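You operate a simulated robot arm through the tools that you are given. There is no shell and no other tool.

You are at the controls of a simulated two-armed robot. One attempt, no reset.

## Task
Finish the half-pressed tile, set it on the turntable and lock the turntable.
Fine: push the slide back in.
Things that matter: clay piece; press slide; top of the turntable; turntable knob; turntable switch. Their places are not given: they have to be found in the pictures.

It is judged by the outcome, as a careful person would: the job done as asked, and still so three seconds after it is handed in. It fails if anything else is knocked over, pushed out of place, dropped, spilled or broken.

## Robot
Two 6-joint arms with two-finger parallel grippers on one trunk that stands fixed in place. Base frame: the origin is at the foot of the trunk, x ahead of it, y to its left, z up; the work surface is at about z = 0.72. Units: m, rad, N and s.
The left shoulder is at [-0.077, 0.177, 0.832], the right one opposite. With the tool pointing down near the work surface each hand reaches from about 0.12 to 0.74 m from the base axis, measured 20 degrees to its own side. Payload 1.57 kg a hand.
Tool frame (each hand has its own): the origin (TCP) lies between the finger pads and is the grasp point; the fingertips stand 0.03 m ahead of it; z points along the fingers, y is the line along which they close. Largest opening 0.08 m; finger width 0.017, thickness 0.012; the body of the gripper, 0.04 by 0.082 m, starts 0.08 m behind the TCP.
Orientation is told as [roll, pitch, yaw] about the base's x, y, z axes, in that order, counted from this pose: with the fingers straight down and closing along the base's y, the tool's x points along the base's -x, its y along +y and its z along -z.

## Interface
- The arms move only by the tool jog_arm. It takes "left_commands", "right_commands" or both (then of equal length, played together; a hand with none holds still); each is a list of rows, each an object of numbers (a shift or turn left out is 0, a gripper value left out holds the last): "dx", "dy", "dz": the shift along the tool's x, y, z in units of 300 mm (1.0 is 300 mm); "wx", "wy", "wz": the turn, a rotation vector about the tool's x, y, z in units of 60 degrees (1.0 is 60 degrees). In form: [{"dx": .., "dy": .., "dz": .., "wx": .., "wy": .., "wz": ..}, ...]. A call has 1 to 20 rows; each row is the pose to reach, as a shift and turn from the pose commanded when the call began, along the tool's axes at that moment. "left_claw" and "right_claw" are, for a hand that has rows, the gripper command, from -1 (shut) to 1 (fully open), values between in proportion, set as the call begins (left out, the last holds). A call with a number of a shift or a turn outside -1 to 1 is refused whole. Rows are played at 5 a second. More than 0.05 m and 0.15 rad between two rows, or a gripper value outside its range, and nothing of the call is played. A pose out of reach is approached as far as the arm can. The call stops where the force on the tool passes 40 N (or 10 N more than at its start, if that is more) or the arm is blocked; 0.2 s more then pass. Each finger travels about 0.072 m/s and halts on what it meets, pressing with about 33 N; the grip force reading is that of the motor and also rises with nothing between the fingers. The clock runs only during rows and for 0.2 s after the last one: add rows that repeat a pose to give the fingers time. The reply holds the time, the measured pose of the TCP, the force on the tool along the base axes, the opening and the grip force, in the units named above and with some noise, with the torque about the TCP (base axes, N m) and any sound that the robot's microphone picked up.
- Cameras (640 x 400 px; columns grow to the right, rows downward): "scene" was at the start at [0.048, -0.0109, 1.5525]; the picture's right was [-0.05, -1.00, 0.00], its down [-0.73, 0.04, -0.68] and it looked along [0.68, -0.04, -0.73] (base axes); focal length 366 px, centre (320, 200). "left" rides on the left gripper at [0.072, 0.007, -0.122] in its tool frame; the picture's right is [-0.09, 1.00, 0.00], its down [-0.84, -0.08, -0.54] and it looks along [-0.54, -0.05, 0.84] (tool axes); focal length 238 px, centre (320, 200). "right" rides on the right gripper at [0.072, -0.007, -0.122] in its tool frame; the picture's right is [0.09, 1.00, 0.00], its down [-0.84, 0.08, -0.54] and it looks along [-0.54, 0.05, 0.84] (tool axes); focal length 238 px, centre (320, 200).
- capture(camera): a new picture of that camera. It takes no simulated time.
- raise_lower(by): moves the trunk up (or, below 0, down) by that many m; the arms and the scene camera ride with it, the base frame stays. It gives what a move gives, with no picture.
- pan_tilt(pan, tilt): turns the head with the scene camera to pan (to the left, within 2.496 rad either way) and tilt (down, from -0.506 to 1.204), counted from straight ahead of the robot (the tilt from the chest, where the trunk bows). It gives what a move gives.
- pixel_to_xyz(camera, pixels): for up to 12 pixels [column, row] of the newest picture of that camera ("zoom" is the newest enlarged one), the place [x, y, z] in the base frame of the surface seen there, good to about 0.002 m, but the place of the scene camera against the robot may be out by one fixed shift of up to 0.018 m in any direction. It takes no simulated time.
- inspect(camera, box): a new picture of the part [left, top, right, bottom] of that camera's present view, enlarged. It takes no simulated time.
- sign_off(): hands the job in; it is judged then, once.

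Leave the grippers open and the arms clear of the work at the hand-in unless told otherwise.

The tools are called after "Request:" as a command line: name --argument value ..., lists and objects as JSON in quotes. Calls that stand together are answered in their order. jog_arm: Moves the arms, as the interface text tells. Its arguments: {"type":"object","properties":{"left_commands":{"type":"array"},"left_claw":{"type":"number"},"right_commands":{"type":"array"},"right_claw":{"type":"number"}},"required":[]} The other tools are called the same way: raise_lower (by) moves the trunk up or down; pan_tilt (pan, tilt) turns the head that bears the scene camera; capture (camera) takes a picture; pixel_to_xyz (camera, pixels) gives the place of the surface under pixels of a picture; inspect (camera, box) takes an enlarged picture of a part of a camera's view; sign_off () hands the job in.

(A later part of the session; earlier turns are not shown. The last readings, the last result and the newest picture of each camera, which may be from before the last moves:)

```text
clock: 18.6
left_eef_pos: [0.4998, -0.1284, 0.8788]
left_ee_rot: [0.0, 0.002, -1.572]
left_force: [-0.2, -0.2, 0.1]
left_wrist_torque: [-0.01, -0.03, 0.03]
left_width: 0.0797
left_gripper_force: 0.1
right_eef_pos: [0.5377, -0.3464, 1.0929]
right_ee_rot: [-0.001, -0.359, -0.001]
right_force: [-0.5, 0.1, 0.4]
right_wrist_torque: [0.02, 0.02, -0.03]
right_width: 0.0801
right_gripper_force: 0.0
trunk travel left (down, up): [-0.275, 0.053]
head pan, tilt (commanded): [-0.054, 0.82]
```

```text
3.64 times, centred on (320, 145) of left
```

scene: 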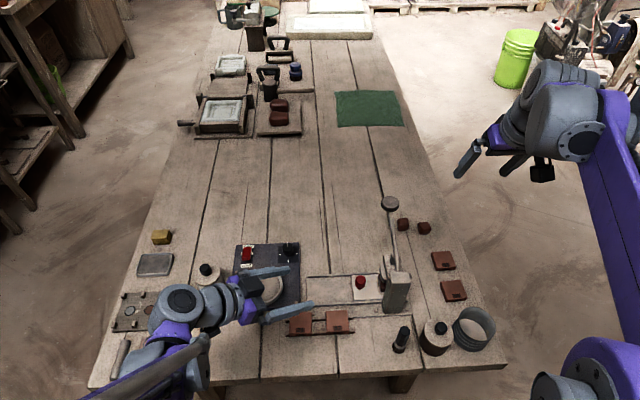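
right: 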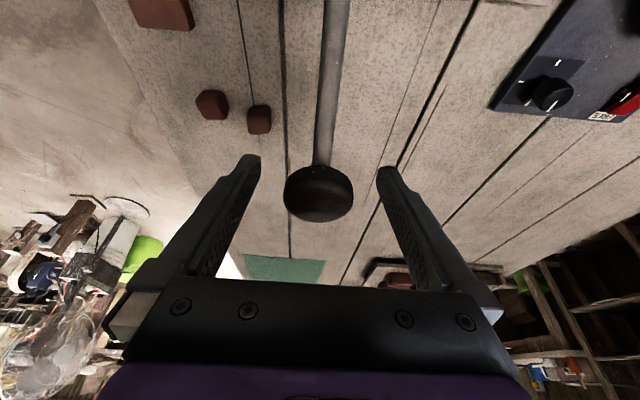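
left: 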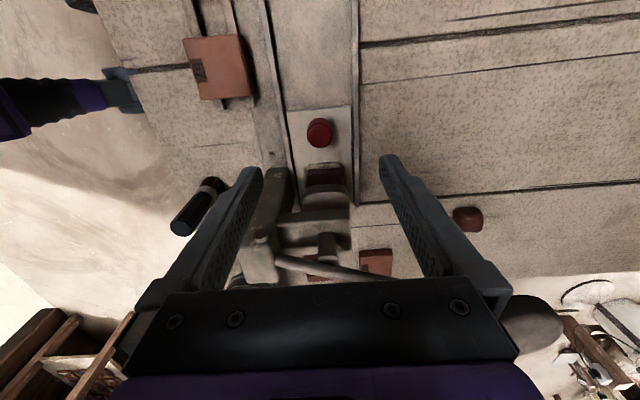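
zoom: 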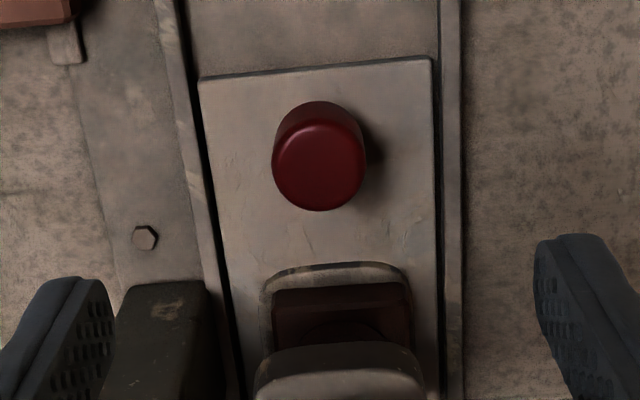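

The knob centre is at about (0.5015,-0.127), top z 0.7705; the slide top is at 0.7345. I descend around it with the fingers half open, tips stopping at z about 0.742.

Request:
jog_arm --left_commands '[{"dx": 0.005, "dy": 0.006, "dz": 0.06}, {"dx": 0.005, "dy": 0.006, "dz": 0.12}, {"dx": 0.005, "dy": 0.006, "dz": 0.18}, {"dx": 0.005, "dy": 0.006, "dz": 0.24}, {"dx": 0.005, "dy": 0.006, "dz": 0.3}, {"dx": 0.005, "dy": 0.006, "dz": 0.356}]' --left_claw 0.25

Request:
capture --camera "left"

```text
clock: 20.0
left_eef_pos: [0.5015, -0.1241, 0.7722]
left_ee_rot: [-0.001, 0.001, -1.571]
left_force: [-0.5, 0.1, -0.4]
left_wrist_torque: [0.0, 0.02, 0.0]
left_width: 0.0501
left_gripper_force: 0.1
right_eef_pos: [0.5369, -0.3455, 1.0929]
right_ee_rot: [-0.001, -0.359, -0.002]
right_force: [0.3, 0.4, -1.0]
right_wrist_torque: [-0.02, 0.0, 0.02]
right_width: 0.08
right_gripper_force: 0.1
trunk travel left (down, up): [-0.275, 0.053]
head pan, tilt (commanded): [-0.054, 0.82]
```

```text
taken
```

left: 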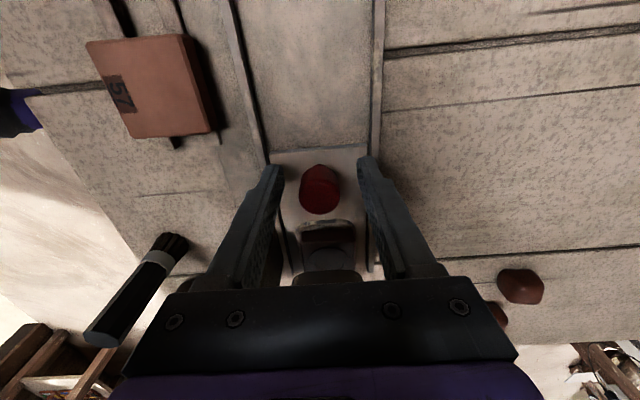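

The knob is between the fingers at (320,188). I close on it.

Request:
jog_arm --left_commands '[{"dz": 0}, {"dz": 0}, {"dz": 0}, {"dz": 0}]' --left_claw -1

Request:
capture --camera "left"

```text
clock: 21.0
left_eef_pos: [0.5001, -0.1235, 0.7728]
left_ee_rot: [0.001, 0.002, -1.57]
left_force: [-9.4, 1.9, -7.8]
left_wrist_torque: [0.14, 0.11, -0.05]
left_width: 0.0255
left_gripper_force: 37.6
right_eef_pos: [0.5371, -0.3468, 1.0935]
right_ee_rot: [-0.002, -0.36, -0.001]
right_force: [0.2, -0.6, -0.2]
right_wrist_torque: [-0.01, -0.01, -0.01]
right_width: 0.08
right_gripper_force: 0.0
trunk travel left (down, up): [-0.275, 0.053]
head pan, tilt (commanded): [-0.054, 0.82]
```

```text
taken
```

left: 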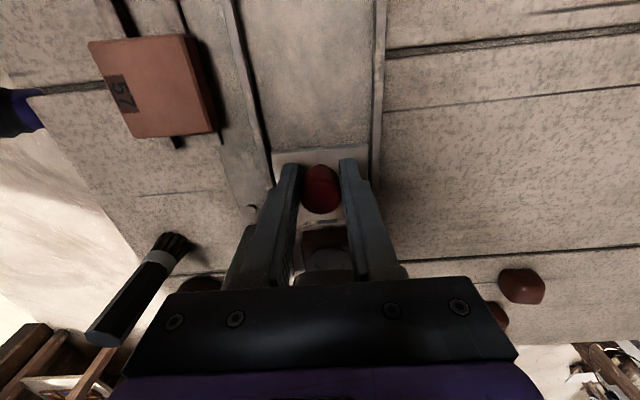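

The knob is held (0.0255). I pull the slide out along +y in steps of 12 mm, with a 1 mm x correction to ease the side load.

Request:
jog_arm --left_commands '[{"dx": 0.02, "dy": -0.004}, {"dx": 0.06, "dy": -0.004}, {"dx": 0.1, "dy": -0.004}, {"dx": 0.14, "dy": -0.004}, {"dx": 0.18, "dy": -0.004}, {"dx": 0.22, "dy": -0.004}, {"dx": 0.26, "dy": -0.004}, {"dx": 0.3, "dy": -0.004}]'

Request:
capture --camera "scene"

Request:
capture --camera "left"

```text
clock: 22.8
left_eef_pos: [0.5004, -0.0348, 0.7712]
left_ee_rot: [0.003, 0.001, -1.571]
left_force: [11.4, 0.1, 20.3]
left_wrist_torque: [-0.27, -0.12, 0.09]
left_width: 0.0255
left_gripper_force: 36.6
right_eef_pos: [0.5366, -0.3462, 1.0931]
right_ee_rot: [-0.001, -0.362, -0.002]
right_force: [-0.2, -0.2, -0.2]
right_wrist_torque: [0.01, 0.05, 0.04]
right_width: 0.0801
right_gripper_force: 0.1
trunk travel left (down, up): [-0.275, 0.053]
head pan, tilt (commanded): [-0.054, 0.82]
```

```text
taken
```

scene: 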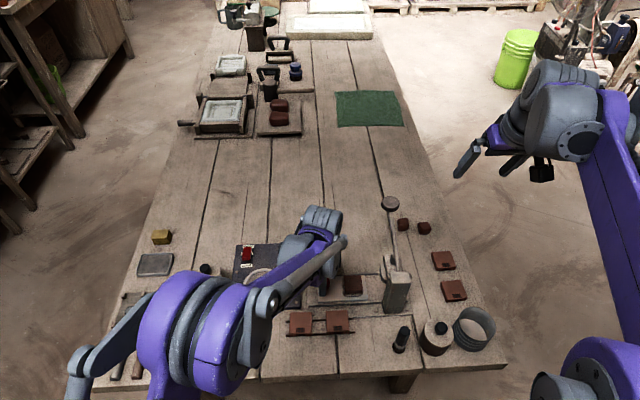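

```text
taken
```

left: 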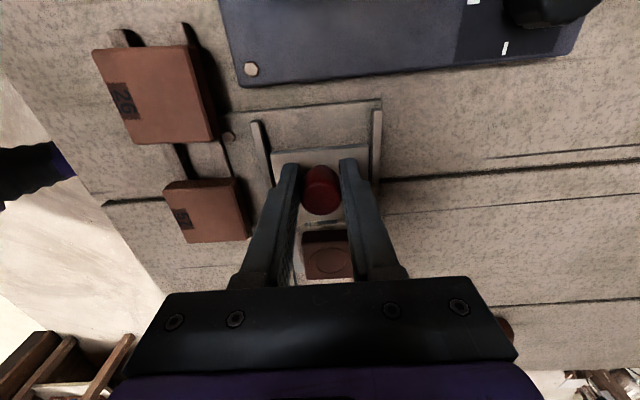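

The slide is out by about 0.09 m and the tile is clear of the ram. I release the knob and lift the hand straight up.

Request:
jog_arm --left_commands '[{"dz": 0}, {"dz": 0}, {"dz": 0}, {"dz": -0.04}, {"dz": -0.12}, {"dz": -0.22}, {"dz": -0.32}, {"dz": -0.42}]' --left_claw 0.25

Request:
capture --camera "left"

```text
clock: 24.6
left_eef_pos: [0.5014, -0.0361, 0.8973]
left_ee_rot: [0.001, 0.003, -1.57]
left_force: [-0.7, 0.0, 0.6]
left_wrist_torque: [0.03, -0.03, 0.01]
left_width: 0.0499
left_gripper_force: 0.0
right_eef_pos: [0.5368, -0.3451, 1.0948]
right_ee_rot: [-0.001, -0.36, -0.002]
right_force: [-0.1, 0.9, 0.3]
right_wrist_torque: [0.0, 0.05, 0.01]
right_width: 0.0803
right_gripper_force: 0.0
trunk travel left (down, up): [-0.275, 0.053]
head pan, tilt (commanded): [-0.054, 0.82]
```

```text
taken
```

left: 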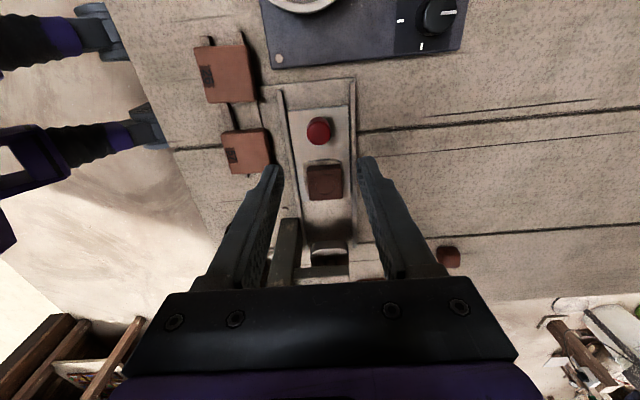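

The tile shows at (325,182). I enlarge it to see how it sits in the cavity and measure it.

Request:
inspect --camera "left" --box '[280, 140, 370, 220]'

Request:
pixel_to_xyz --camera "zoom" --pixels '[[315, 210], [240, 170], [380, 160], [400, 250], [240, 260], [310, 140], [310, 130], [310, 285], [225, 220], [412, 200], [180, 220], [450, 200]]'

```text
5.00 times, centred on (325, 180) of left
```

zoom: 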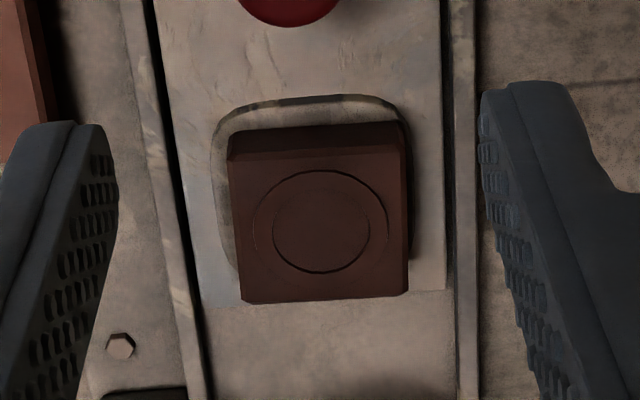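

```text
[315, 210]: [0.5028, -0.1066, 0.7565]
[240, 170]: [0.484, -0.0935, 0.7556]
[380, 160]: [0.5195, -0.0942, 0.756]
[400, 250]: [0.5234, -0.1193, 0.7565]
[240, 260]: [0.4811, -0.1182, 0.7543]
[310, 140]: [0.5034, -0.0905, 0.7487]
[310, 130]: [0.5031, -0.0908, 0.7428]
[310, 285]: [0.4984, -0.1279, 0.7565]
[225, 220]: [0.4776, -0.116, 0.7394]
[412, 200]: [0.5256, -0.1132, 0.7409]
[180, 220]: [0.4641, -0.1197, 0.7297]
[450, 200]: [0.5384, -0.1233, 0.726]
```

The tile is 0.043 m wide, centred at about (0.502,-0.111), top z 0.756 and stands about 0.02 m above the slide. I move above it with the fingers at 0.062 opening and go down half way to check alignment.

Request:
jog_arm --left_commands '[{"dx": -0.125}, {"dx": -0.25, "dy": 0.002}, {"dx": -0.25, "dy": 0.002, "dz": 0.08}, {"dx": -0.25, "dy": 0.002, "dz": 0.16}, {"dx": -0.25, "dy": 0.002, "dz": 0.24}]' --left_claw 0.55

Request:
capture --camera "left"

Request:
pixel_to_xyz --camera "left" --pixels '[[322, 130], [295, 160], [350, 160], [322, 180], [322, 160]]'

```text
clock: 25.8
left_eef_pos: [0.5017, -0.1081, 0.8238]
left_ee_rot: [-0.002, 0.001, -1.572]
left_force: [-0.2, 0.4, -0.4]
left_wrist_torque: [0.01, 0.0, 0.03]
left_width: 0.0622
left_gripper_force: 0.2
right_eef_pos: [0.5371, -0.3453, 1.094]
right_ee_rot: [-0.002, -0.359, -0.001]
right_force: [-0.3, -0.2, -0.2]
right_wrist_torque: [0.02, 0.03, 0.01]
right_width: 0.08
right_gripper_force: 0.1
trunk travel left (down, up): [-0.275, 0.053]
head pan, tilt (commanded): [-0.054, 0.82]
```

```text
taken
```

left: 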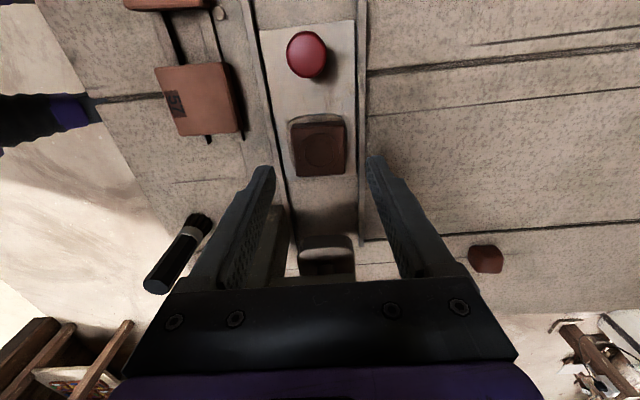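

```text
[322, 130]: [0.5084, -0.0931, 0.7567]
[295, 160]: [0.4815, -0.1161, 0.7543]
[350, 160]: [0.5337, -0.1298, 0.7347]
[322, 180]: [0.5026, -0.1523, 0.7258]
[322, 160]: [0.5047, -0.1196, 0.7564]
```

I take a sharper look for the tile's four edges before going down.

Request:
inspect --camera "left" --box '[270, 100, 370, 190]'

Request:
pixel_to_xyz --camera "zoom" --pixels '[[230, 180], [445, 180], [320, 120], [320, 322], [320, 110], [238, 310], [440, 310], [330, 220]]'

```text
4.44 times, centred on (320, 145) of left
```

zoom: 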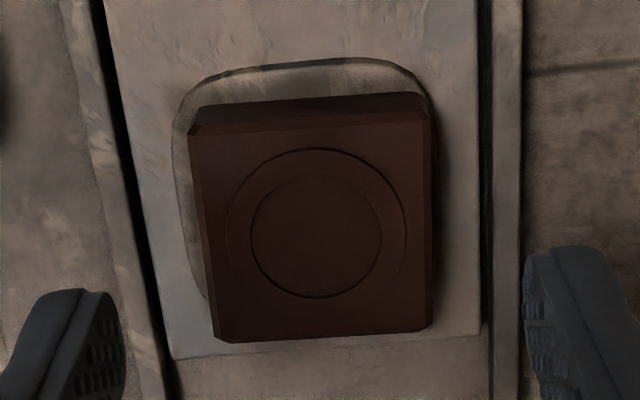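

```text
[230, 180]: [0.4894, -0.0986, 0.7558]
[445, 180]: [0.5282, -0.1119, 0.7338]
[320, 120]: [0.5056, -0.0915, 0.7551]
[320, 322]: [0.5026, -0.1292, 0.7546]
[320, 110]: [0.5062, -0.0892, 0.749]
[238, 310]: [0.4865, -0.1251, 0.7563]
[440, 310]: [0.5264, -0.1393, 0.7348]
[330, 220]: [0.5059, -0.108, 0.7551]
```

The tile centre is about (0.503,-0.1105). I correct by 1-2 mm and lower so the tips stop about 5 mm above the slide.

Request:
jog_arm --left_commands '[{"dx": -0.008, "dy": 0.004, "dz": 0.045}, {"dx": -0.008, "dy": 0.004, "dz": 0.09}, {"dx": -0.008, "dy": 0.004, "dz": 0.135}, {"dx": -0.008, "dy": 0.004, "dz": 0.18}]' --left_claw 0.55

Request:
capture --camera "left"

```text
clock: 26.8
left_eef_pos: [0.5028, -0.1129, 0.7704]
left_ee_rot: [0.002, 0.001, -1.569]
left_force: [0.1, 0.0, -0.5]
left_wrist_torque: [0.02, 0.0, 0.02]
left_width: 0.0622
left_gripper_force: 0.0
right_eef_pos: [0.5373, -0.3459, 1.094]
right_ee_rot: [-0.002, -0.357, -0.002]
right_force: [0.0, 0.9, 0.3]
right_wrist_torque: [0.0, -0.01, -0.03]
right_width: 0.0799
right_gripper_force: 0.1
trunk travel left (down, up): [-0.275, 0.053]
head pan, tilt (commanded): [-0.054, 0.82]
```

```text
taken
```

left: 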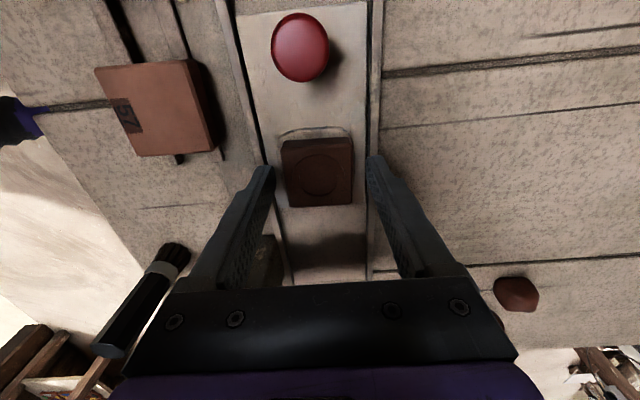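

The tile is centred between the fingertips. I close gently, commanding an opening of about 0.036 m.

Request:
jog_arm --left_commands '[{"dz": 0}, {"dz": 0}, {"dz": 0}, {"dz": 0}]' --left_claw -0.1

Request:
capture --camera "left"

```text
clock: 27.8
left_eef_pos: [0.5023, -0.1121, 0.7695]
left_ee_rot: [0.001, 0.003, -1.57]
left_force: [0.3, -0.1, -0.5]
left_wrist_torque: [-0.03, 0.0, 0.02]
left_width: 0.0431
left_gripper_force: 33.0
right_eef_pos: [0.5378, -0.3456, 1.0923]
right_ee_rot: [-0.002, -0.356, -0.003]
right_force: [-0.2, 0.4, -0.8]
right_wrist_torque: [-0.02, 0.02, 0.04]
right_width: 0.08
right_gripper_force: 0.0
trunk travel left (down, up): [-0.275, 0.053]
head pan, tilt (commanded): [-0.054, 0.82]
```

```text
taken
```

left: 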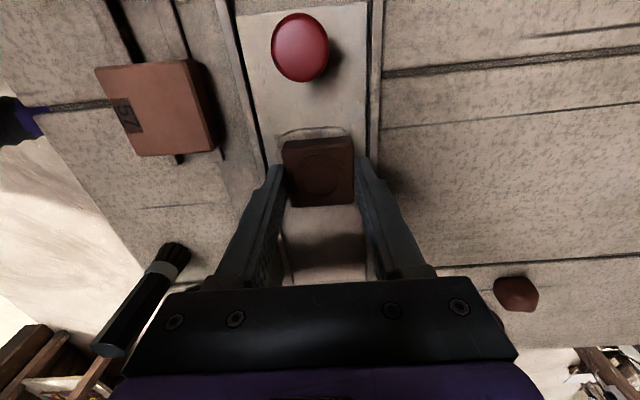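

The tile is held (0.0431 wide, 33 N). I lift it straight up 0.10 m, slowly at first.

Request:
jog_arm --left_commands '[{"dz": -0.01}, {"dz": -0.03}, {"dz": -0.06}, {"dz": -0.12}, {"dz": -0.2}, {"dz": -0.28}, {"dz": -0.35}]'

Request:
capture --camera "left"

Request:
capture --camera "scene"

```text
clock: 29.4
left_eef_pos: [0.4979, -0.1129, 0.8768]
left_ee_rot: [0.0, 0.002, -1.57]
left_force: [-0.3, 0.2, 0.8]
left_wrist_torque: [-0.03, -0.02, 0.02]
left_width: 0.0359
left_gripper_force: 0.2
right_eef_pos: [0.5373, -0.3456, 1.0941]
right_ee_rot: [-0.003, -0.358, -0.002]
right_force: [-0.4, -0.2, -0.2]
right_wrist_torque: [-0.01, -0.01, 0.01]
right_width: 0.08
right_gripper_force: 0.1
trunk travel left (down, up): [-0.275, 0.053]
head pan, tilt (commanded): [-0.054, 0.82]
```

```text
taken
```

left: 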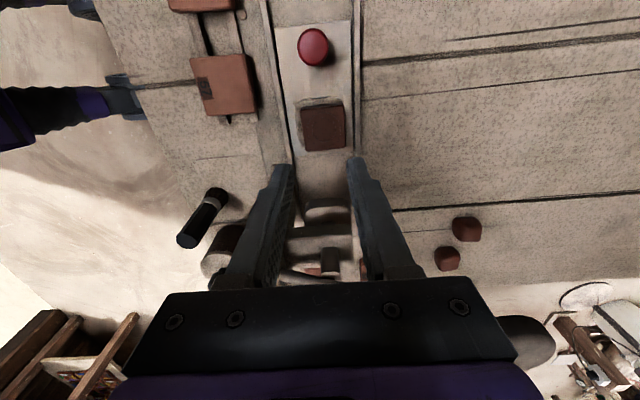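

```text
taken
```

scene: 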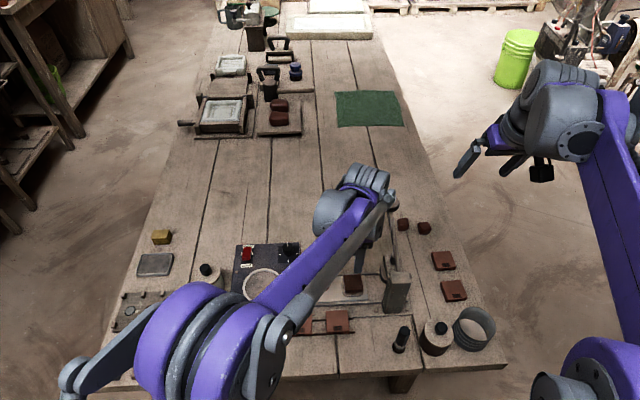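

The tile slipped out of the fingers (opening now 0.036, no force) and is still on the slide. I check that it is undamaged and where it sits.

Request:
inspect --camera "left" --box '[280, 80, 370, 170]'

Request:
pixel_to_xyz --camera "zoom" --pixels '[[325, 200], [240, 160], [395, 150], [245, 280], [400, 270], [310, 110], [320, 300]]'

```text
4.44 times, centred on (325, 125) of left
```

zoom: 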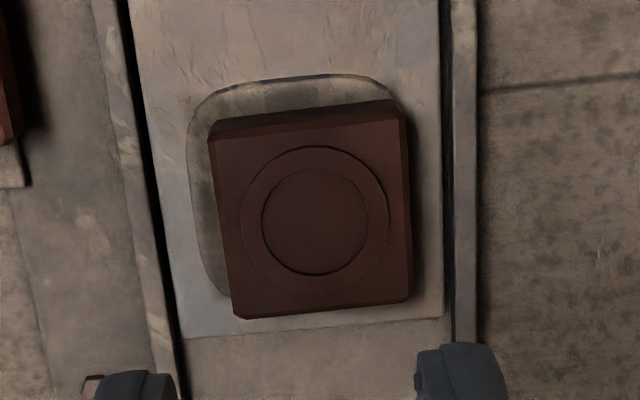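

```text
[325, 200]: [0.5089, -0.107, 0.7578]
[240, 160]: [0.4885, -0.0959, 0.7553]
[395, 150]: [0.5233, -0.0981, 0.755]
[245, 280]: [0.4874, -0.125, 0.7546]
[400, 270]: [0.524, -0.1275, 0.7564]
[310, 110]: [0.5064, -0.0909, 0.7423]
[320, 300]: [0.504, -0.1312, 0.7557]
```

The tile is whole and still seated. I re-read the pose, opening the fingers again, before trying a deeper, firmer grip.

Request:
jog_arm --left_commands '[{"dz": 0}, {"dz": 0}]' --left_claw 0.55

Request:
inspect --camera "scene" --box '[310, 250, 410, 320]'

```text
clock: 30.0
left_eef_pos: [0.5, -0.1125, 0.8775]
left_ee_rot: [0.002, 0.001, -1.569]
left_force: [0.3, -0.5, 0.4]
left_wrist_torque: [-0.02, 0.0, 0.01]
left_width: 0.0619
left_gripper_force: 0.1
right_eef_pos: [0.538, -0.345, 1.0938]
right_ee_rot: [-0.003, -0.357, -0.002]
right_force: [0.5, 0.4, -0.9]
right_wrist_torque: [0.0, 0.04, 0.03]
right_width: 0.0803
right_gripper_force: 0.2
trunk travel left (down, up): [-0.275, 0.053]
head pan, tilt (commanded): [-0.054, 0.82]
```

```text
5.71 times, centred on (360, 285) of scene
```

zoom: 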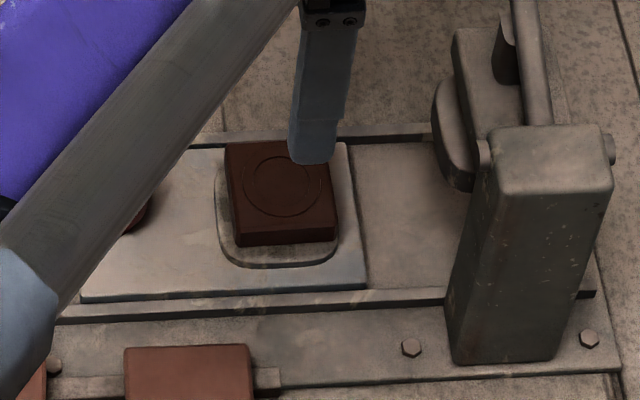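

From here I see the tile simply resting in a slightly larger cavity, shifted a little to +x (centre about (0.504,-0.111)). I go down again, 3 mm deeper and recentred.

Request:
jog_arm --left_commands '[{"dx": 0.004, "dy": 0.005, "dz": 0.08}, {"dx": 0.004, "dy": 0.005, "dz": 0.16}, {"dx": 0.004, "dy": 0.005, "dz": 0.24}, {"dx": 0.004, "dy": 0.005, "dz": 0.3}, {"dx": 0.004, "dy": 0.005, "dz": 0.335}, {"dx": 0.004, "dy": 0.005, "dz": 0.361}]' --left_claw 0.55

Request:
capture --camera "left"

Request:
inspect --camera "scene" --box '[310, 250, 410, 320]'

```text
clock: 31.4
left_eef_pos: [0.5039, -0.111, 0.7706]
left_ee_rot: [0.001, 0.001, -1.574]
left_force: [0.9, -0.8, 10.2]
left_wrist_torque: [-0.05, 0.32, 0.08]
left_width: 0.0616
left_gripper_force: 0.0
right_eef_pos: [0.5373, -0.3453, 1.0951]
right_ee_rot: [-0.003, -0.361, -0.003]
right_force: [-0.5, 0.3, 0.3]
right_wrist_torque: [-0.04, -0.01, -0.02]
right_width: 0.0799
right_gripper_force: 0.0
trunk travel left (down, up): [-0.275, 0.053]
head pan, tilt (commanded): [-0.054, 0.82]
```

```text
taken
```

left: 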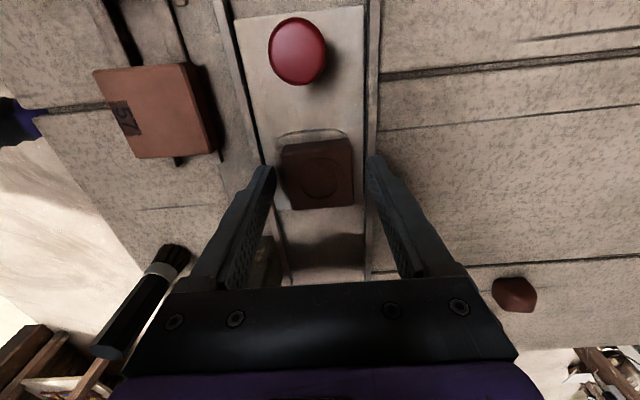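

```text
5.71 times, centred on (360, 285) of scene
```

zoom: 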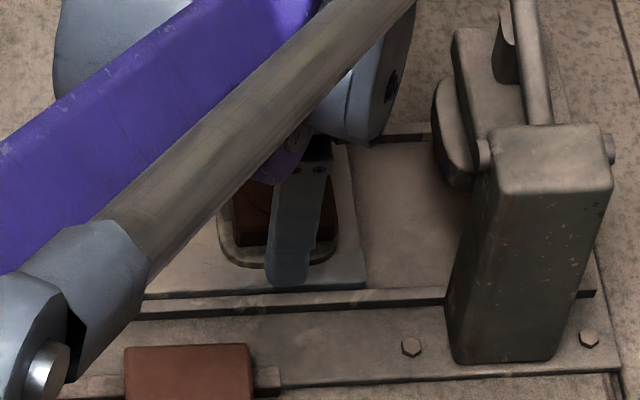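

The near finger touched the rail (10 N up). I lift a little, narrow the opening to 0.05 so both tips fit between the rails, and go down again.

Request:
jog_arm --left_commands '[{"dz": -0.012}, {"dz": -0.012}, {"dz": -0.004}, {"dz": 0.004}, {"dz": 0.01}]' --left_claw 0.25

Request:
capture --camera "left"

```text
clock: 32.6
left_eef_pos: [0.5016, -0.1112, 0.7708]
left_ee_rot: [0.001, 0.003, -1.571]
left_force: [2.0, 0.2, 28.8]
left_wrist_torque: [-0.07, 0.66, 0.04]
left_width: 0.0487
left_gripper_force: 0.0
right_eef_pos: [0.5369, -0.3459, 1.0934]
right_ee_rot: [-0.002, -0.359, -0.003]
right_force: [0.4, 0.4, -0.3]
right_wrist_torque: [-0.01, 0.05, -0.03]
right_width: 0.0801
right_gripper_force: 0.0
trunk travel left (down, up): [-0.275, 0.053]
head pan, tilt (commanded): [-0.054, 0.82]
stopped in row 5 (left hand): the force on the tool passed its limit at 46 N (the readings are from after the stop); the commanded pose is now the measured one
```

```text
taken
```

left: 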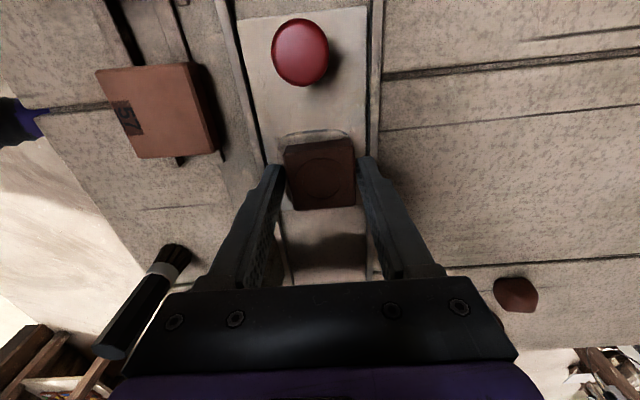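

The tips met something at tip height about 0.741, near the tile's edge. I measure the band around the tile to see whether it is a raised rim.

Request:
inspect --camera "left" --box '[260, 100, 380, 220]'

Request:
pixel_to_xyz --camera "zoom" --pixels '[[250, 107], [300, 108], [350, 105], [290, 122], [330, 122], [250, 60], [330, 60], [225, 115], [320, 135], [395, 115], [215, 130], [320, 300]]'

```text
3.33 times, centred on (320, 160) of left
```

zoom: 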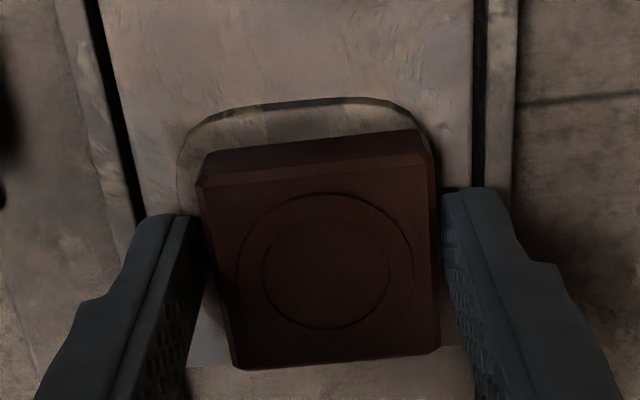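

```text
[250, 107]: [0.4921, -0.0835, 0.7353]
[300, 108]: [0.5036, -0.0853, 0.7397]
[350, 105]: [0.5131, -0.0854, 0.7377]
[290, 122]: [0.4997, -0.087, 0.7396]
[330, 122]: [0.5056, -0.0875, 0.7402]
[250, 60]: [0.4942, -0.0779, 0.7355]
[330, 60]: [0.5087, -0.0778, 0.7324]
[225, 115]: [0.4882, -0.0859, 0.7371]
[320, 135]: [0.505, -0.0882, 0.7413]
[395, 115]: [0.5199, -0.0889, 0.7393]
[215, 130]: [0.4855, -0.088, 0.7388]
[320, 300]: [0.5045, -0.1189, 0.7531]
```

So the tile rests on a raised pad at z about 0.740 and is 0.016 m thick; the tips can go no lower. I ease up 1 mm and close firmly.

Request:
jog_arm --left_commands '[{"dz": -0.003, "dy": 0.004}, {"dz": -0.003, "dy": 0.006}, {"dz": -0.003, "dy": 0.006}, {"dz": -0.003, "dy": 0.006}, {"dz": -0.003, "dy": 0.006}]' --left_claw -1

Request:
inspect --camera "left" --box '[260, 100, 380, 220]'

```text
clock: 33.8
left_eef_pos: [0.5035, -0.1115, 0.7707]
left_ee_rot: [0.002, 0.004, -1.573]
left_force: [-10.5, -0.7, 19.2]
left_wrist_torque: [-0.09, 0.82, 0.0]
left_width: 0.0432
left_gripper_force: 32.9
right_eef_pos: [0.5353, -0.3458, 1.0945]
right_ee_rot: [-0.002, -0.36, -0.002]
right_force: [0.2, -0.3, 0.6]
right_wrist_torque: [0.0, 0.02, 0.03]
right_width: 0.08
right_gripper_force: 0.0
trunk travel left (down, up): [-0.275, 0.053]
head pan, tilt (commanded): [-0.054, 0.82]
```

```text
3.33 times, centred on (320, 160) of left
```

zoom: 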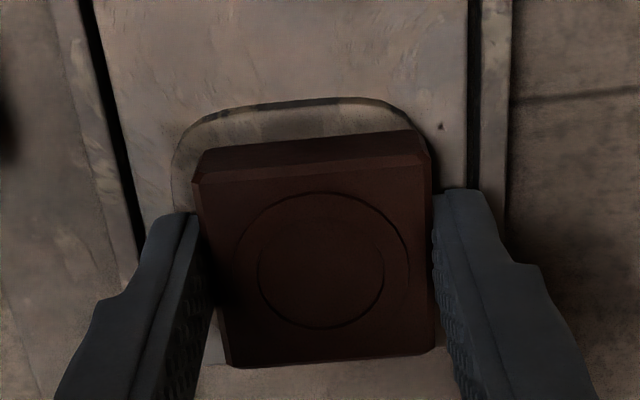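

The tile is gripped again at 0.0432. I lift very slowly by 12 mm and read the width and force.

Request:
jog_arm --left_commands '[{"dz": -0.005}, {"dz": -0.01}, {"dz": -0.015}, {"dz": -0.02}, {"dz": -0.025}, {"dz": -0.03}, {"dz": -0.035}, {"dz": -0.04}]' --left_claw -1

Request:
inspect --camera "left" --box '[260, 100, 380, 220]'

```text
clock: 35.6
left_eef_pos: [0.5062, -0.1117, 0.7796]
left_ee_rot: [0.0, 0.0, -1.571]
left_force: [0.4, -0.5, -0.7]
left_wrist_torque: [-0.01, 0.0, 0.0]
left_width: 0.0427
left_gripper_force: 33.4
right_eef_pos: [0.5361, -0.345, 1.0946]
right_ee_rot: [-0.002, -0.359, -0.002]
right_force: [-0.6, 0.3, 0.0]
right_wrist_torque: [0.03, 0.01, -0.02]
right_width: 0.0803
right_gripper_force: 0.1
trunk travel left (down, up): [-0.275, 0.053]
head pan, tilt (commanded): [-0.054, 0.82]
```

```text
3.33 times, centred on (320, 160) of left
```

zoom: 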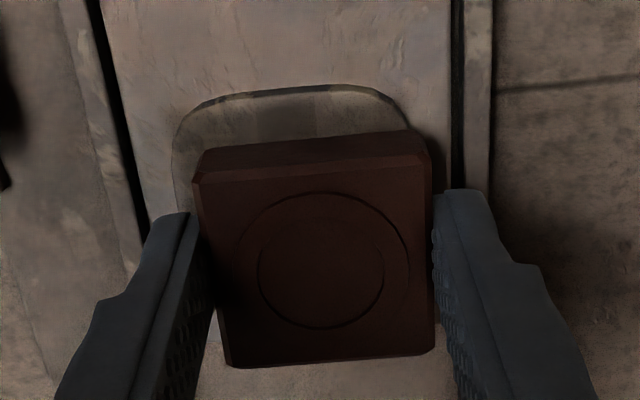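

This time the tile rises with the fingers. I continue lifting gently by another 54 mm.

Request:
jog_arm --left_commands '[{"dz": -0.01}, {"dz": -0.03}, {"dz": -0.055}, {"dz": -0.085}, {"dz": -0.115}, {"dz": -0.145}, {"dz": -0.17}, {"dz": -0.18}]' --left_claw -1

Request:
capture --camera "left"

```text
clock: 37.4
left_eef_pos: [0.5041, -0.1107, 0.8345]
left_ee_rot: [0.001, 0.002, -1.571]
left_force: [0.6, 0.5, -0.5]
left_wrist_torque: [-0.01, 0.01, -0.03]
left_width: 0.0429
left_gripper_force: 32.5
right_eef_pos: [0.5373, -0.346, 1.0933]
right_ee_rot: [-0.002, -0.358, -0.003]
right_force: [-0.4, -0.1, -0.3]
right_wrist_torque: [0.0, 0.02, 0.01]
right_width: 0.08
right_gripper_force: 0.0
trunk travel left (down, up): [-0.275, 0.053]
head pan, tilt (commanded): [-0.054, 0.82]
```

```text
taken
```

left: 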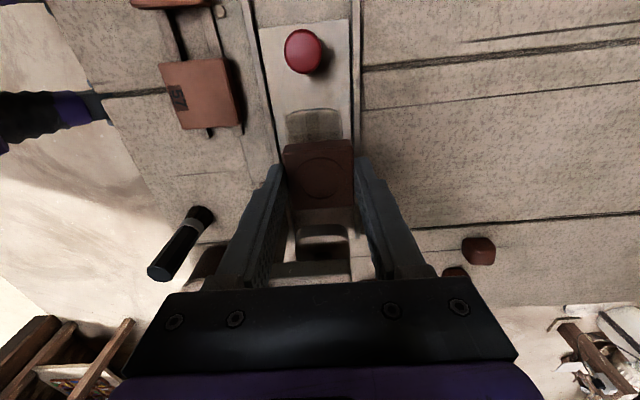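

The tile is held securely. I carry it toward the turntable (to y about 0.06) at this height and then look at the turntable top.

Request:
jog_arm --left_commands '[{"dx": 0.015, "dz": -0.005}, {"dx": 0.045, "dz": -0.01}, {"dx": 0.09, "dz": -0.015}, {"dx": 0.145, "dz": -0.02}, {"dx": 0.205, "dz": -0.02}, {"dx": 0.265, "dz": -0.02}, {"dx": 0.325, "dz": -0.02}, {"dx": 0.385, "dz": -0.02}, {"dx": 0.44, "dz": -0.02}, {"dx": 0.49, "dz": -0.02}, {"dx": 0.53, "dz": -0.02}, {"dx": 0.555, "dz": -0.02}, {"dx": 0.565, "dz": -0.02}]' --left_claw -1

Request:
capture --camera "left"

Request:
capture --camera "scene"

```text
clock: 40.2
left_eef_pos: [0.5031, 0.057, 0.8428]
left_ee_rot: [0.0, 0.002, -1.569]
left_force: [0.5, 0.7, -0.7]
left_wrist_torque: [-0.01, 0.0, 0.01]
left_width: 0.043
left_gripper_force: 33.0
right_eef_pos: [0.5374, -0.3466, 1.0927]
right_ee_rot: [-0.001, -0.357, -0.001]
right_force: [-0.4, -0.2, 0.6]
right_wrist_torque: [0.03, 0.0, 0.0]
right_width: 0.0799
right_gripper_force: 0.1
trunk travel left (down, up): [-0.275, 0.053]
head pan, tilt (commanded): [-0.054, 0.82]
```

```text
taken
```

left: 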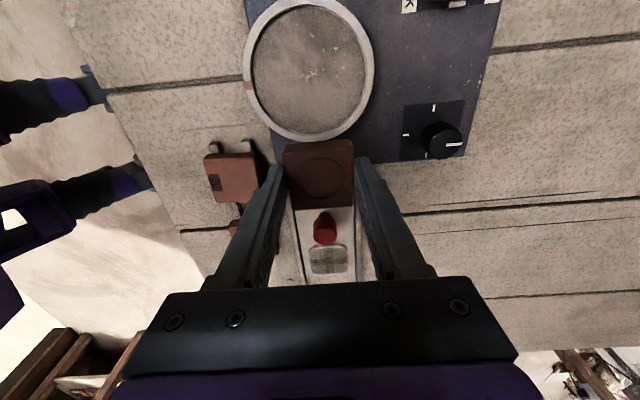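

```text
taken
```

scene: 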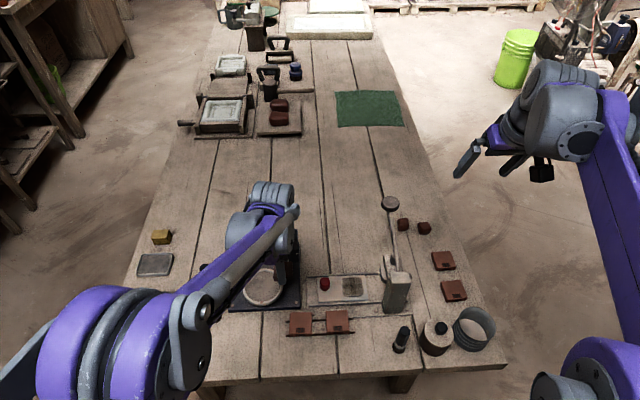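

Now the turntable ring shows in full, about (308,70). I measure its rim and its top surface.

Request:
pixel_to_xyz --camera "left" --pixels '[[308, 70], [248, 70], [370, 70], [308, 3], [308, 137], [300, 90], [257, 70], [360, 70], [308, 127], [320, 50], [270, 30], [345, 110]]'

Request:
inspect --camera "left" --box '[230, 0, 390, 150]'

```text
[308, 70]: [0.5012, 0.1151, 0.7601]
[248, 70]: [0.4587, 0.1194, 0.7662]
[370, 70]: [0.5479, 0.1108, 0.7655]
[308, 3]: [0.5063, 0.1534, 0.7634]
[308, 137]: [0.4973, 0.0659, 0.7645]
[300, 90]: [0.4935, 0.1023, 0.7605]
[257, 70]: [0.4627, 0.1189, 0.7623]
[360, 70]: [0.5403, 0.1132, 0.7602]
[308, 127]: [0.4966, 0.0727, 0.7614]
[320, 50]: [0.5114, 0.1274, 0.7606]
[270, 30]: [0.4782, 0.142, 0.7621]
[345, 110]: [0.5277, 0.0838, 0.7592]
```

```text
2.67 times, centred on (310, 75) of left
```

zoom: 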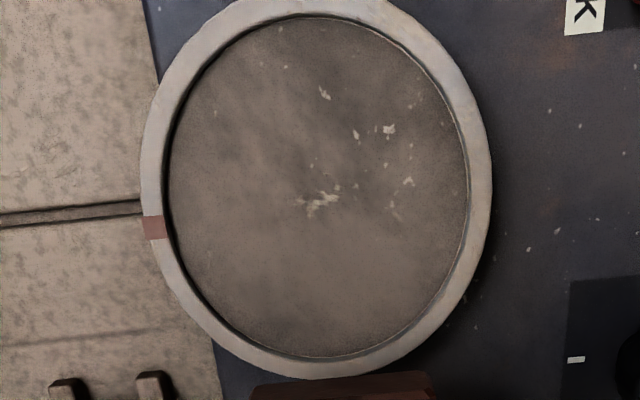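

The turntable centre is about (0.503,0.1105), its surface z 0.7605, rim 0.766 with an inner radius of about 0.041. I move above the centre, then start down, leaving a margin.

Request:
jog_arm --left_commands '[{"dx": 0.02}, {"dx": 0.06}, {"dx": 0.105}, {"dx": 0.145}, {"dx": 0.17}, {"dx": 0.178}, {"dx": 0.178, "dz": 0.03}, {"dx": 0.178, "dz": 0.065}, {"dx": 0.178, "dz": 0.1}, {"dx": 0.178, "dz": 0.12}]' --left_claw -1

Request:
capture --camera "left"

Request:
inspect --camera "scene" --box '[210, 230, 320, 320]'

```text
clock: 42.4
left_eef_pos: [0.5039, 0.1106, 0.8053]
left_ee_rot: [0.002, 0.001, -1.571]
left_force: [-0.4, 0.1, -1.2]
left_wrist_torque: [-0.03, -0.03, 0.0]
left_width: 0.0429
left_gripper_force: 32.6
right_eef_pos: [0.5378, -0.3464, 1.0933]
right_ee_rot: [-0.001, -0.357, 0.0]
right_force: [0.3, 0.4, 0.4]
right_wrist_torque: [-0.01, 0.01, 0.0]
right_width: 0.08
right_gripper_force: 0.0
trunk travel left (down, up): [-0.275, 0.053]
head pan, tilt (commanded): [-0.054, 0.82]
```

```text
taken
```

left: 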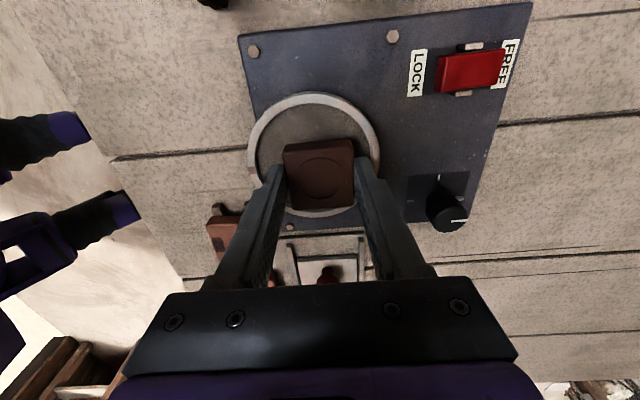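

```text
4.44 times, centred on (265, 275) of scene
```

zoom: 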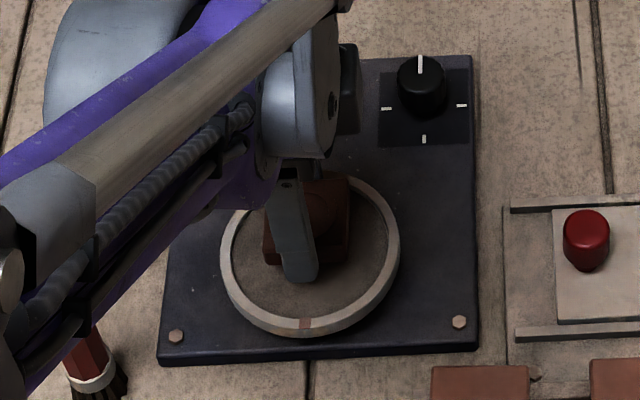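

The tile is over the middle of the turntable. I lower gently to just above contact.

Request:
jog_arm --left_commands '[{"dz": 0.012}, {"dz": 0.024}, {"dz": 0.034}, {"dz": 0.041}, {"dz": 0.044}]' --left_claw -1

Request:
inspect --camera "scene" --box '[225, 255, 295, 310]'

```text
clock: 43.6
left_eef_pos: [0.5047, 0.1116, 0.792]
left_ee_rot: [0.001, 0.002, -1.571]
left_force: [-0.2, 0.2, -0.9]
left_wrist_torque: [0.03, -0.02, 0.0]
left_width: 0.0428
left_gripper_force: 33.6
right_eef_pos: [0.538, -0.3457, 1.0923]
right_ee_rot: [-0.002, -0.357, -0.002]
right_force: [-0.2, -0.5, -0.3]
right_wrist_torque: [0.01, 0.0, 0.02]
right_width: 0.0801
right_gripper_force: 0.0
trunk travel left (down, up): [-0.275, 0.053]
head pan, tilt (commanded): [-0.054, 0.82]
```

```text
7.27 times, centred on (260, 282) of scene
```

zoom: 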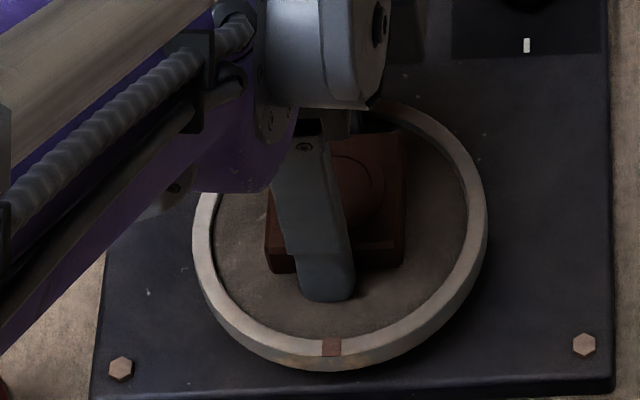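

No contact yet at z 0.792. I go on down in half-millimetre steps until the force shows contact.

Request:
jog_arm --left_commands '[{"dz": 0.002}, {"dz": 0.004}, {"dz": 0.006}]' --left_claw -1

```text
clock: 44.4
left_eef_pos: [0.5047, 0.112, 0.7915]
left_ee_rot: [0.0, 0.003, -1.572]
left_force: [1.5, 0.0, 21.9]
left_wrist_torque: [-0.12, 0.54, -0.04]
left_width: 0.0428
left_gripper_force: 32.8
right_eef_pos: [0.5368, -0.3468, 1.094]
right_ee_rot: [-0.003, -0.36, -0.002]
right_force: [0.2, 0.9, -0.8]
right_wrist_torque: [0.03, 0.01, 0.03]
right_width: 0.0796
right_gripper_force: 0.1
trunk travel left (down, up): [-0.275, 0.053]
head pan, tilt (commanded): [-0.054, 0.82]
```

Contact: 22 N. I ease up by 1 mm, then open the fingers to only 0.054 so they do not touch the turntable rim.

Request:
jog_arm --left_commands '[{"dz": -0.003}, {"dz": -0.003}]' --left_claw -1

Request:
jog_arm --left_commands '[{"dz": 0}, {"dz": 0}, {"dz": 0}]' --left_claw 0.35

Request:
capture --camera "left"

```text
clock: 45.0
left_eef_pos: [0.5054, 0.1121, 0.7918]
left_ee_rot: [0.003, 0.002, -1.571]
left_force: [1.0, -0.7, 21.4]
left_wrist_torque: [-0.12, 0.51, 0.02]
left_width: 0.0428
left_gripper_force: 32.8
right_eef_pos: [0.5356, -0.3457, 1.0939]
right_ee_rot: [0.0, -0.358, -0.003]
right_force: [0.1, -0.5, -0.1]
right_wrist_torque: [0.0, 0.06, 0.0]
right_width: 0.0801
right_gripper_force: 0.0
trunk travel left (down, up): [-0.275, 0.053]
head pan, tilt (commanded): [-0.054, 0.82]
```

```text
clock: 45.8
left_eef_pos: [0.5054, 0.1112, 0.7921]
left_ee_rot: [0.003, 0.002, -1.574]
left_force: [11.6, -0.4, 28.2]
left_wrist_torque: [-0.1, 0.42, 0.02]
left_width: 0.0441
left_gripper_force: 0.1
right_eef_pos: [0.5356, -0.3476, 1.0932]
right_ee_rot: [-0.001, -0.36, 0.0]
right_force: [-0.3, -0.3, 0.0]
right_wrist_torque: [-0.01, 0.0, 0.0]
right_width: 0.08
right_gripper_force: 0.0
trunk travel left (down, up): [-0.275, 0.053]
head pan, tilt (commanded): [-0.054, 0.82]
```

```text
taken
```

left: 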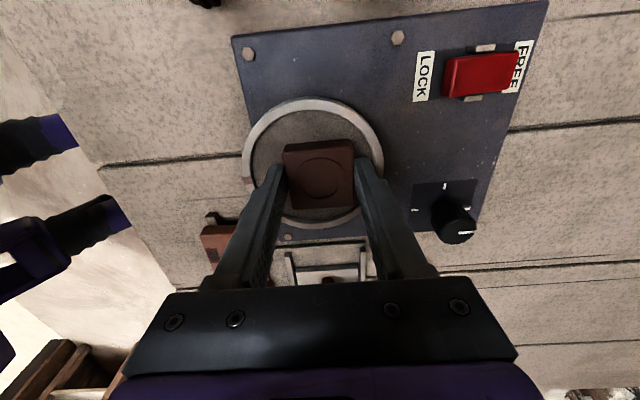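

The fingers press on the surface by friction and only opened to 0.044. I raise the hand another 1.5 mm and let the fingers open.

Request:
jog_arm --left_commands '[{"dz": -0.003}, {"dz": -0.005}, {"dz": -0.005}, {"dz": -0.005}]' --left_claw 0.35

Request:
inspect --camera "left" --box '[230, 80, 400, 250]'

```text
clock: 46.8
left_eef_pos: [0.5042, 0.1126, 0.7914]
left_ee_rot: [0.0, 0.001, -1.572]
left_force: [-4.0, 0.2, 12.6]
left_wrist_torque: [-0.08, -0.31, 0.0]
left_width: 0.0532
left_gripper_force: 0.0
right_eef_pos: [0.5387, -0.3451, 1.0935]
right_ee_rot: [-0.002, -0.359, -0.002]
right_force: [-0.2, 0.3, -0.3]
right_wrist_torque: [-0.01, -0.04, 0.05]
right_width: 0.0799
right_gripper_force: 0.1
trunk travel left (down, up): [-0.275, 0.053]
head pan, tilt (commanded): [-0.054, 0.82]
```

```text
2.35 times, centred on (315, 165) of left
```

zoom: 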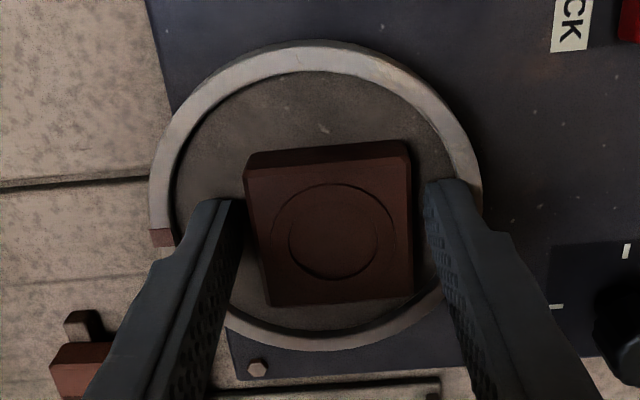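

The tile is free and stands on the turntable. I lift the hand straight up.

Request:
jog_arm --left_commands '[{"dz": -0.01}, {"dz": -0.03}, {"dz": -0.06}, {"dz": -0.1}, {"dz": -0.17}, {"dz": -0.25}, {"dz": -0.33}]' --left_claw 0.35

Request:
capture --camera "left"

Request:
capture --camera "scene"

```text
clock: 48.4
left_eef_pos: [0.504, 0.1144, 0.8919]
left_ee_rot: [0.002, 0.001, -1.571]
left_force: [0.2, 0.0, 1.3]
left_wrist_torque: [0.01, 0.01, 0.0]
left_width: 0.0541
left_gripper_force: 0.0
right_eef_pos: [0.5376, -0.3459, 1.0939]
right_ee_rot: [-0.001, -0.36, -0.002]
right_force: [0.2, 0.7, 0.0]
right_wrist_torque: [0.02, -0.02, -0.02]
right_width: 0.0797
right_gripper_force: 0.1
trunk travel left (down, up): [-0.275, 0.053]
head pan, tilt (commanded): [-0.054, 0.82]
```

```text
taken
```

left: 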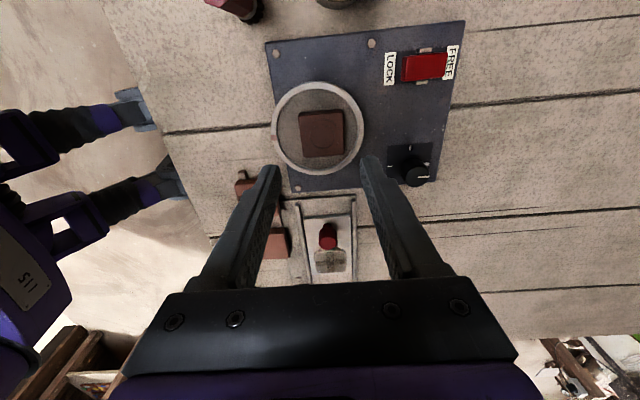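

```text
taken
```

scene: 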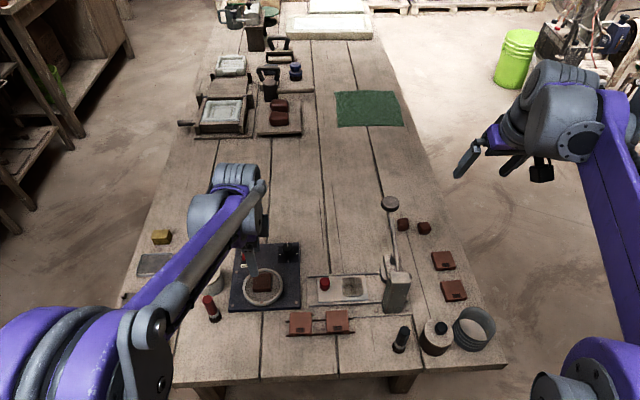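

The tile sits centred on the turntable. Next I examine the rocker switch, at (425,67) in the left picture.

Request:
inspect --camera "left" --box '[375, 35, 475, 105]'

Request:
pixel_to_xyz --camera "zoom" --pixels '[[200, 200], [260, 190], [320, 190], [380, 180], [430, 170], [460, 170], [180, 200], [320, 140], [320, 240], [110, 200], [330, 90], [330, 270]]'

Request:
inspect --camera "left" --box '[380, 130, 450, 195]'

```text
5.71 times, centred on (425, 70) of left
```

zoom: 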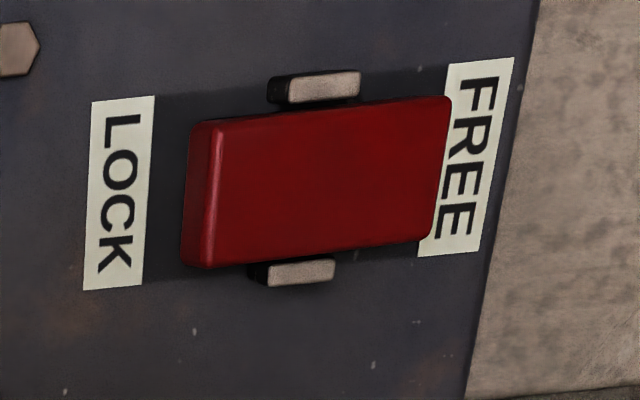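

```text
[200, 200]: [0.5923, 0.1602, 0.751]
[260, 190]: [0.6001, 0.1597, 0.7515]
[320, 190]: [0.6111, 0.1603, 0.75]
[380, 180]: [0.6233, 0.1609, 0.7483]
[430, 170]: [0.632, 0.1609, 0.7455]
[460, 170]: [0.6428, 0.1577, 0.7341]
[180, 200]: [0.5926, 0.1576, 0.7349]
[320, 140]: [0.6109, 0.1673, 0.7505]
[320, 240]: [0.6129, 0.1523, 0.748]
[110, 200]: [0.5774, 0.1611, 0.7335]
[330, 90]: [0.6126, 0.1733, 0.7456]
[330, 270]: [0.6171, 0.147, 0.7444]
```

```text
6.15 times, centred on (415, 162) of left
```

zoom: 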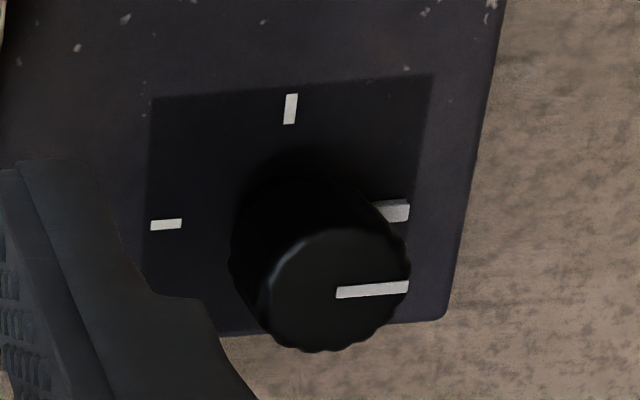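

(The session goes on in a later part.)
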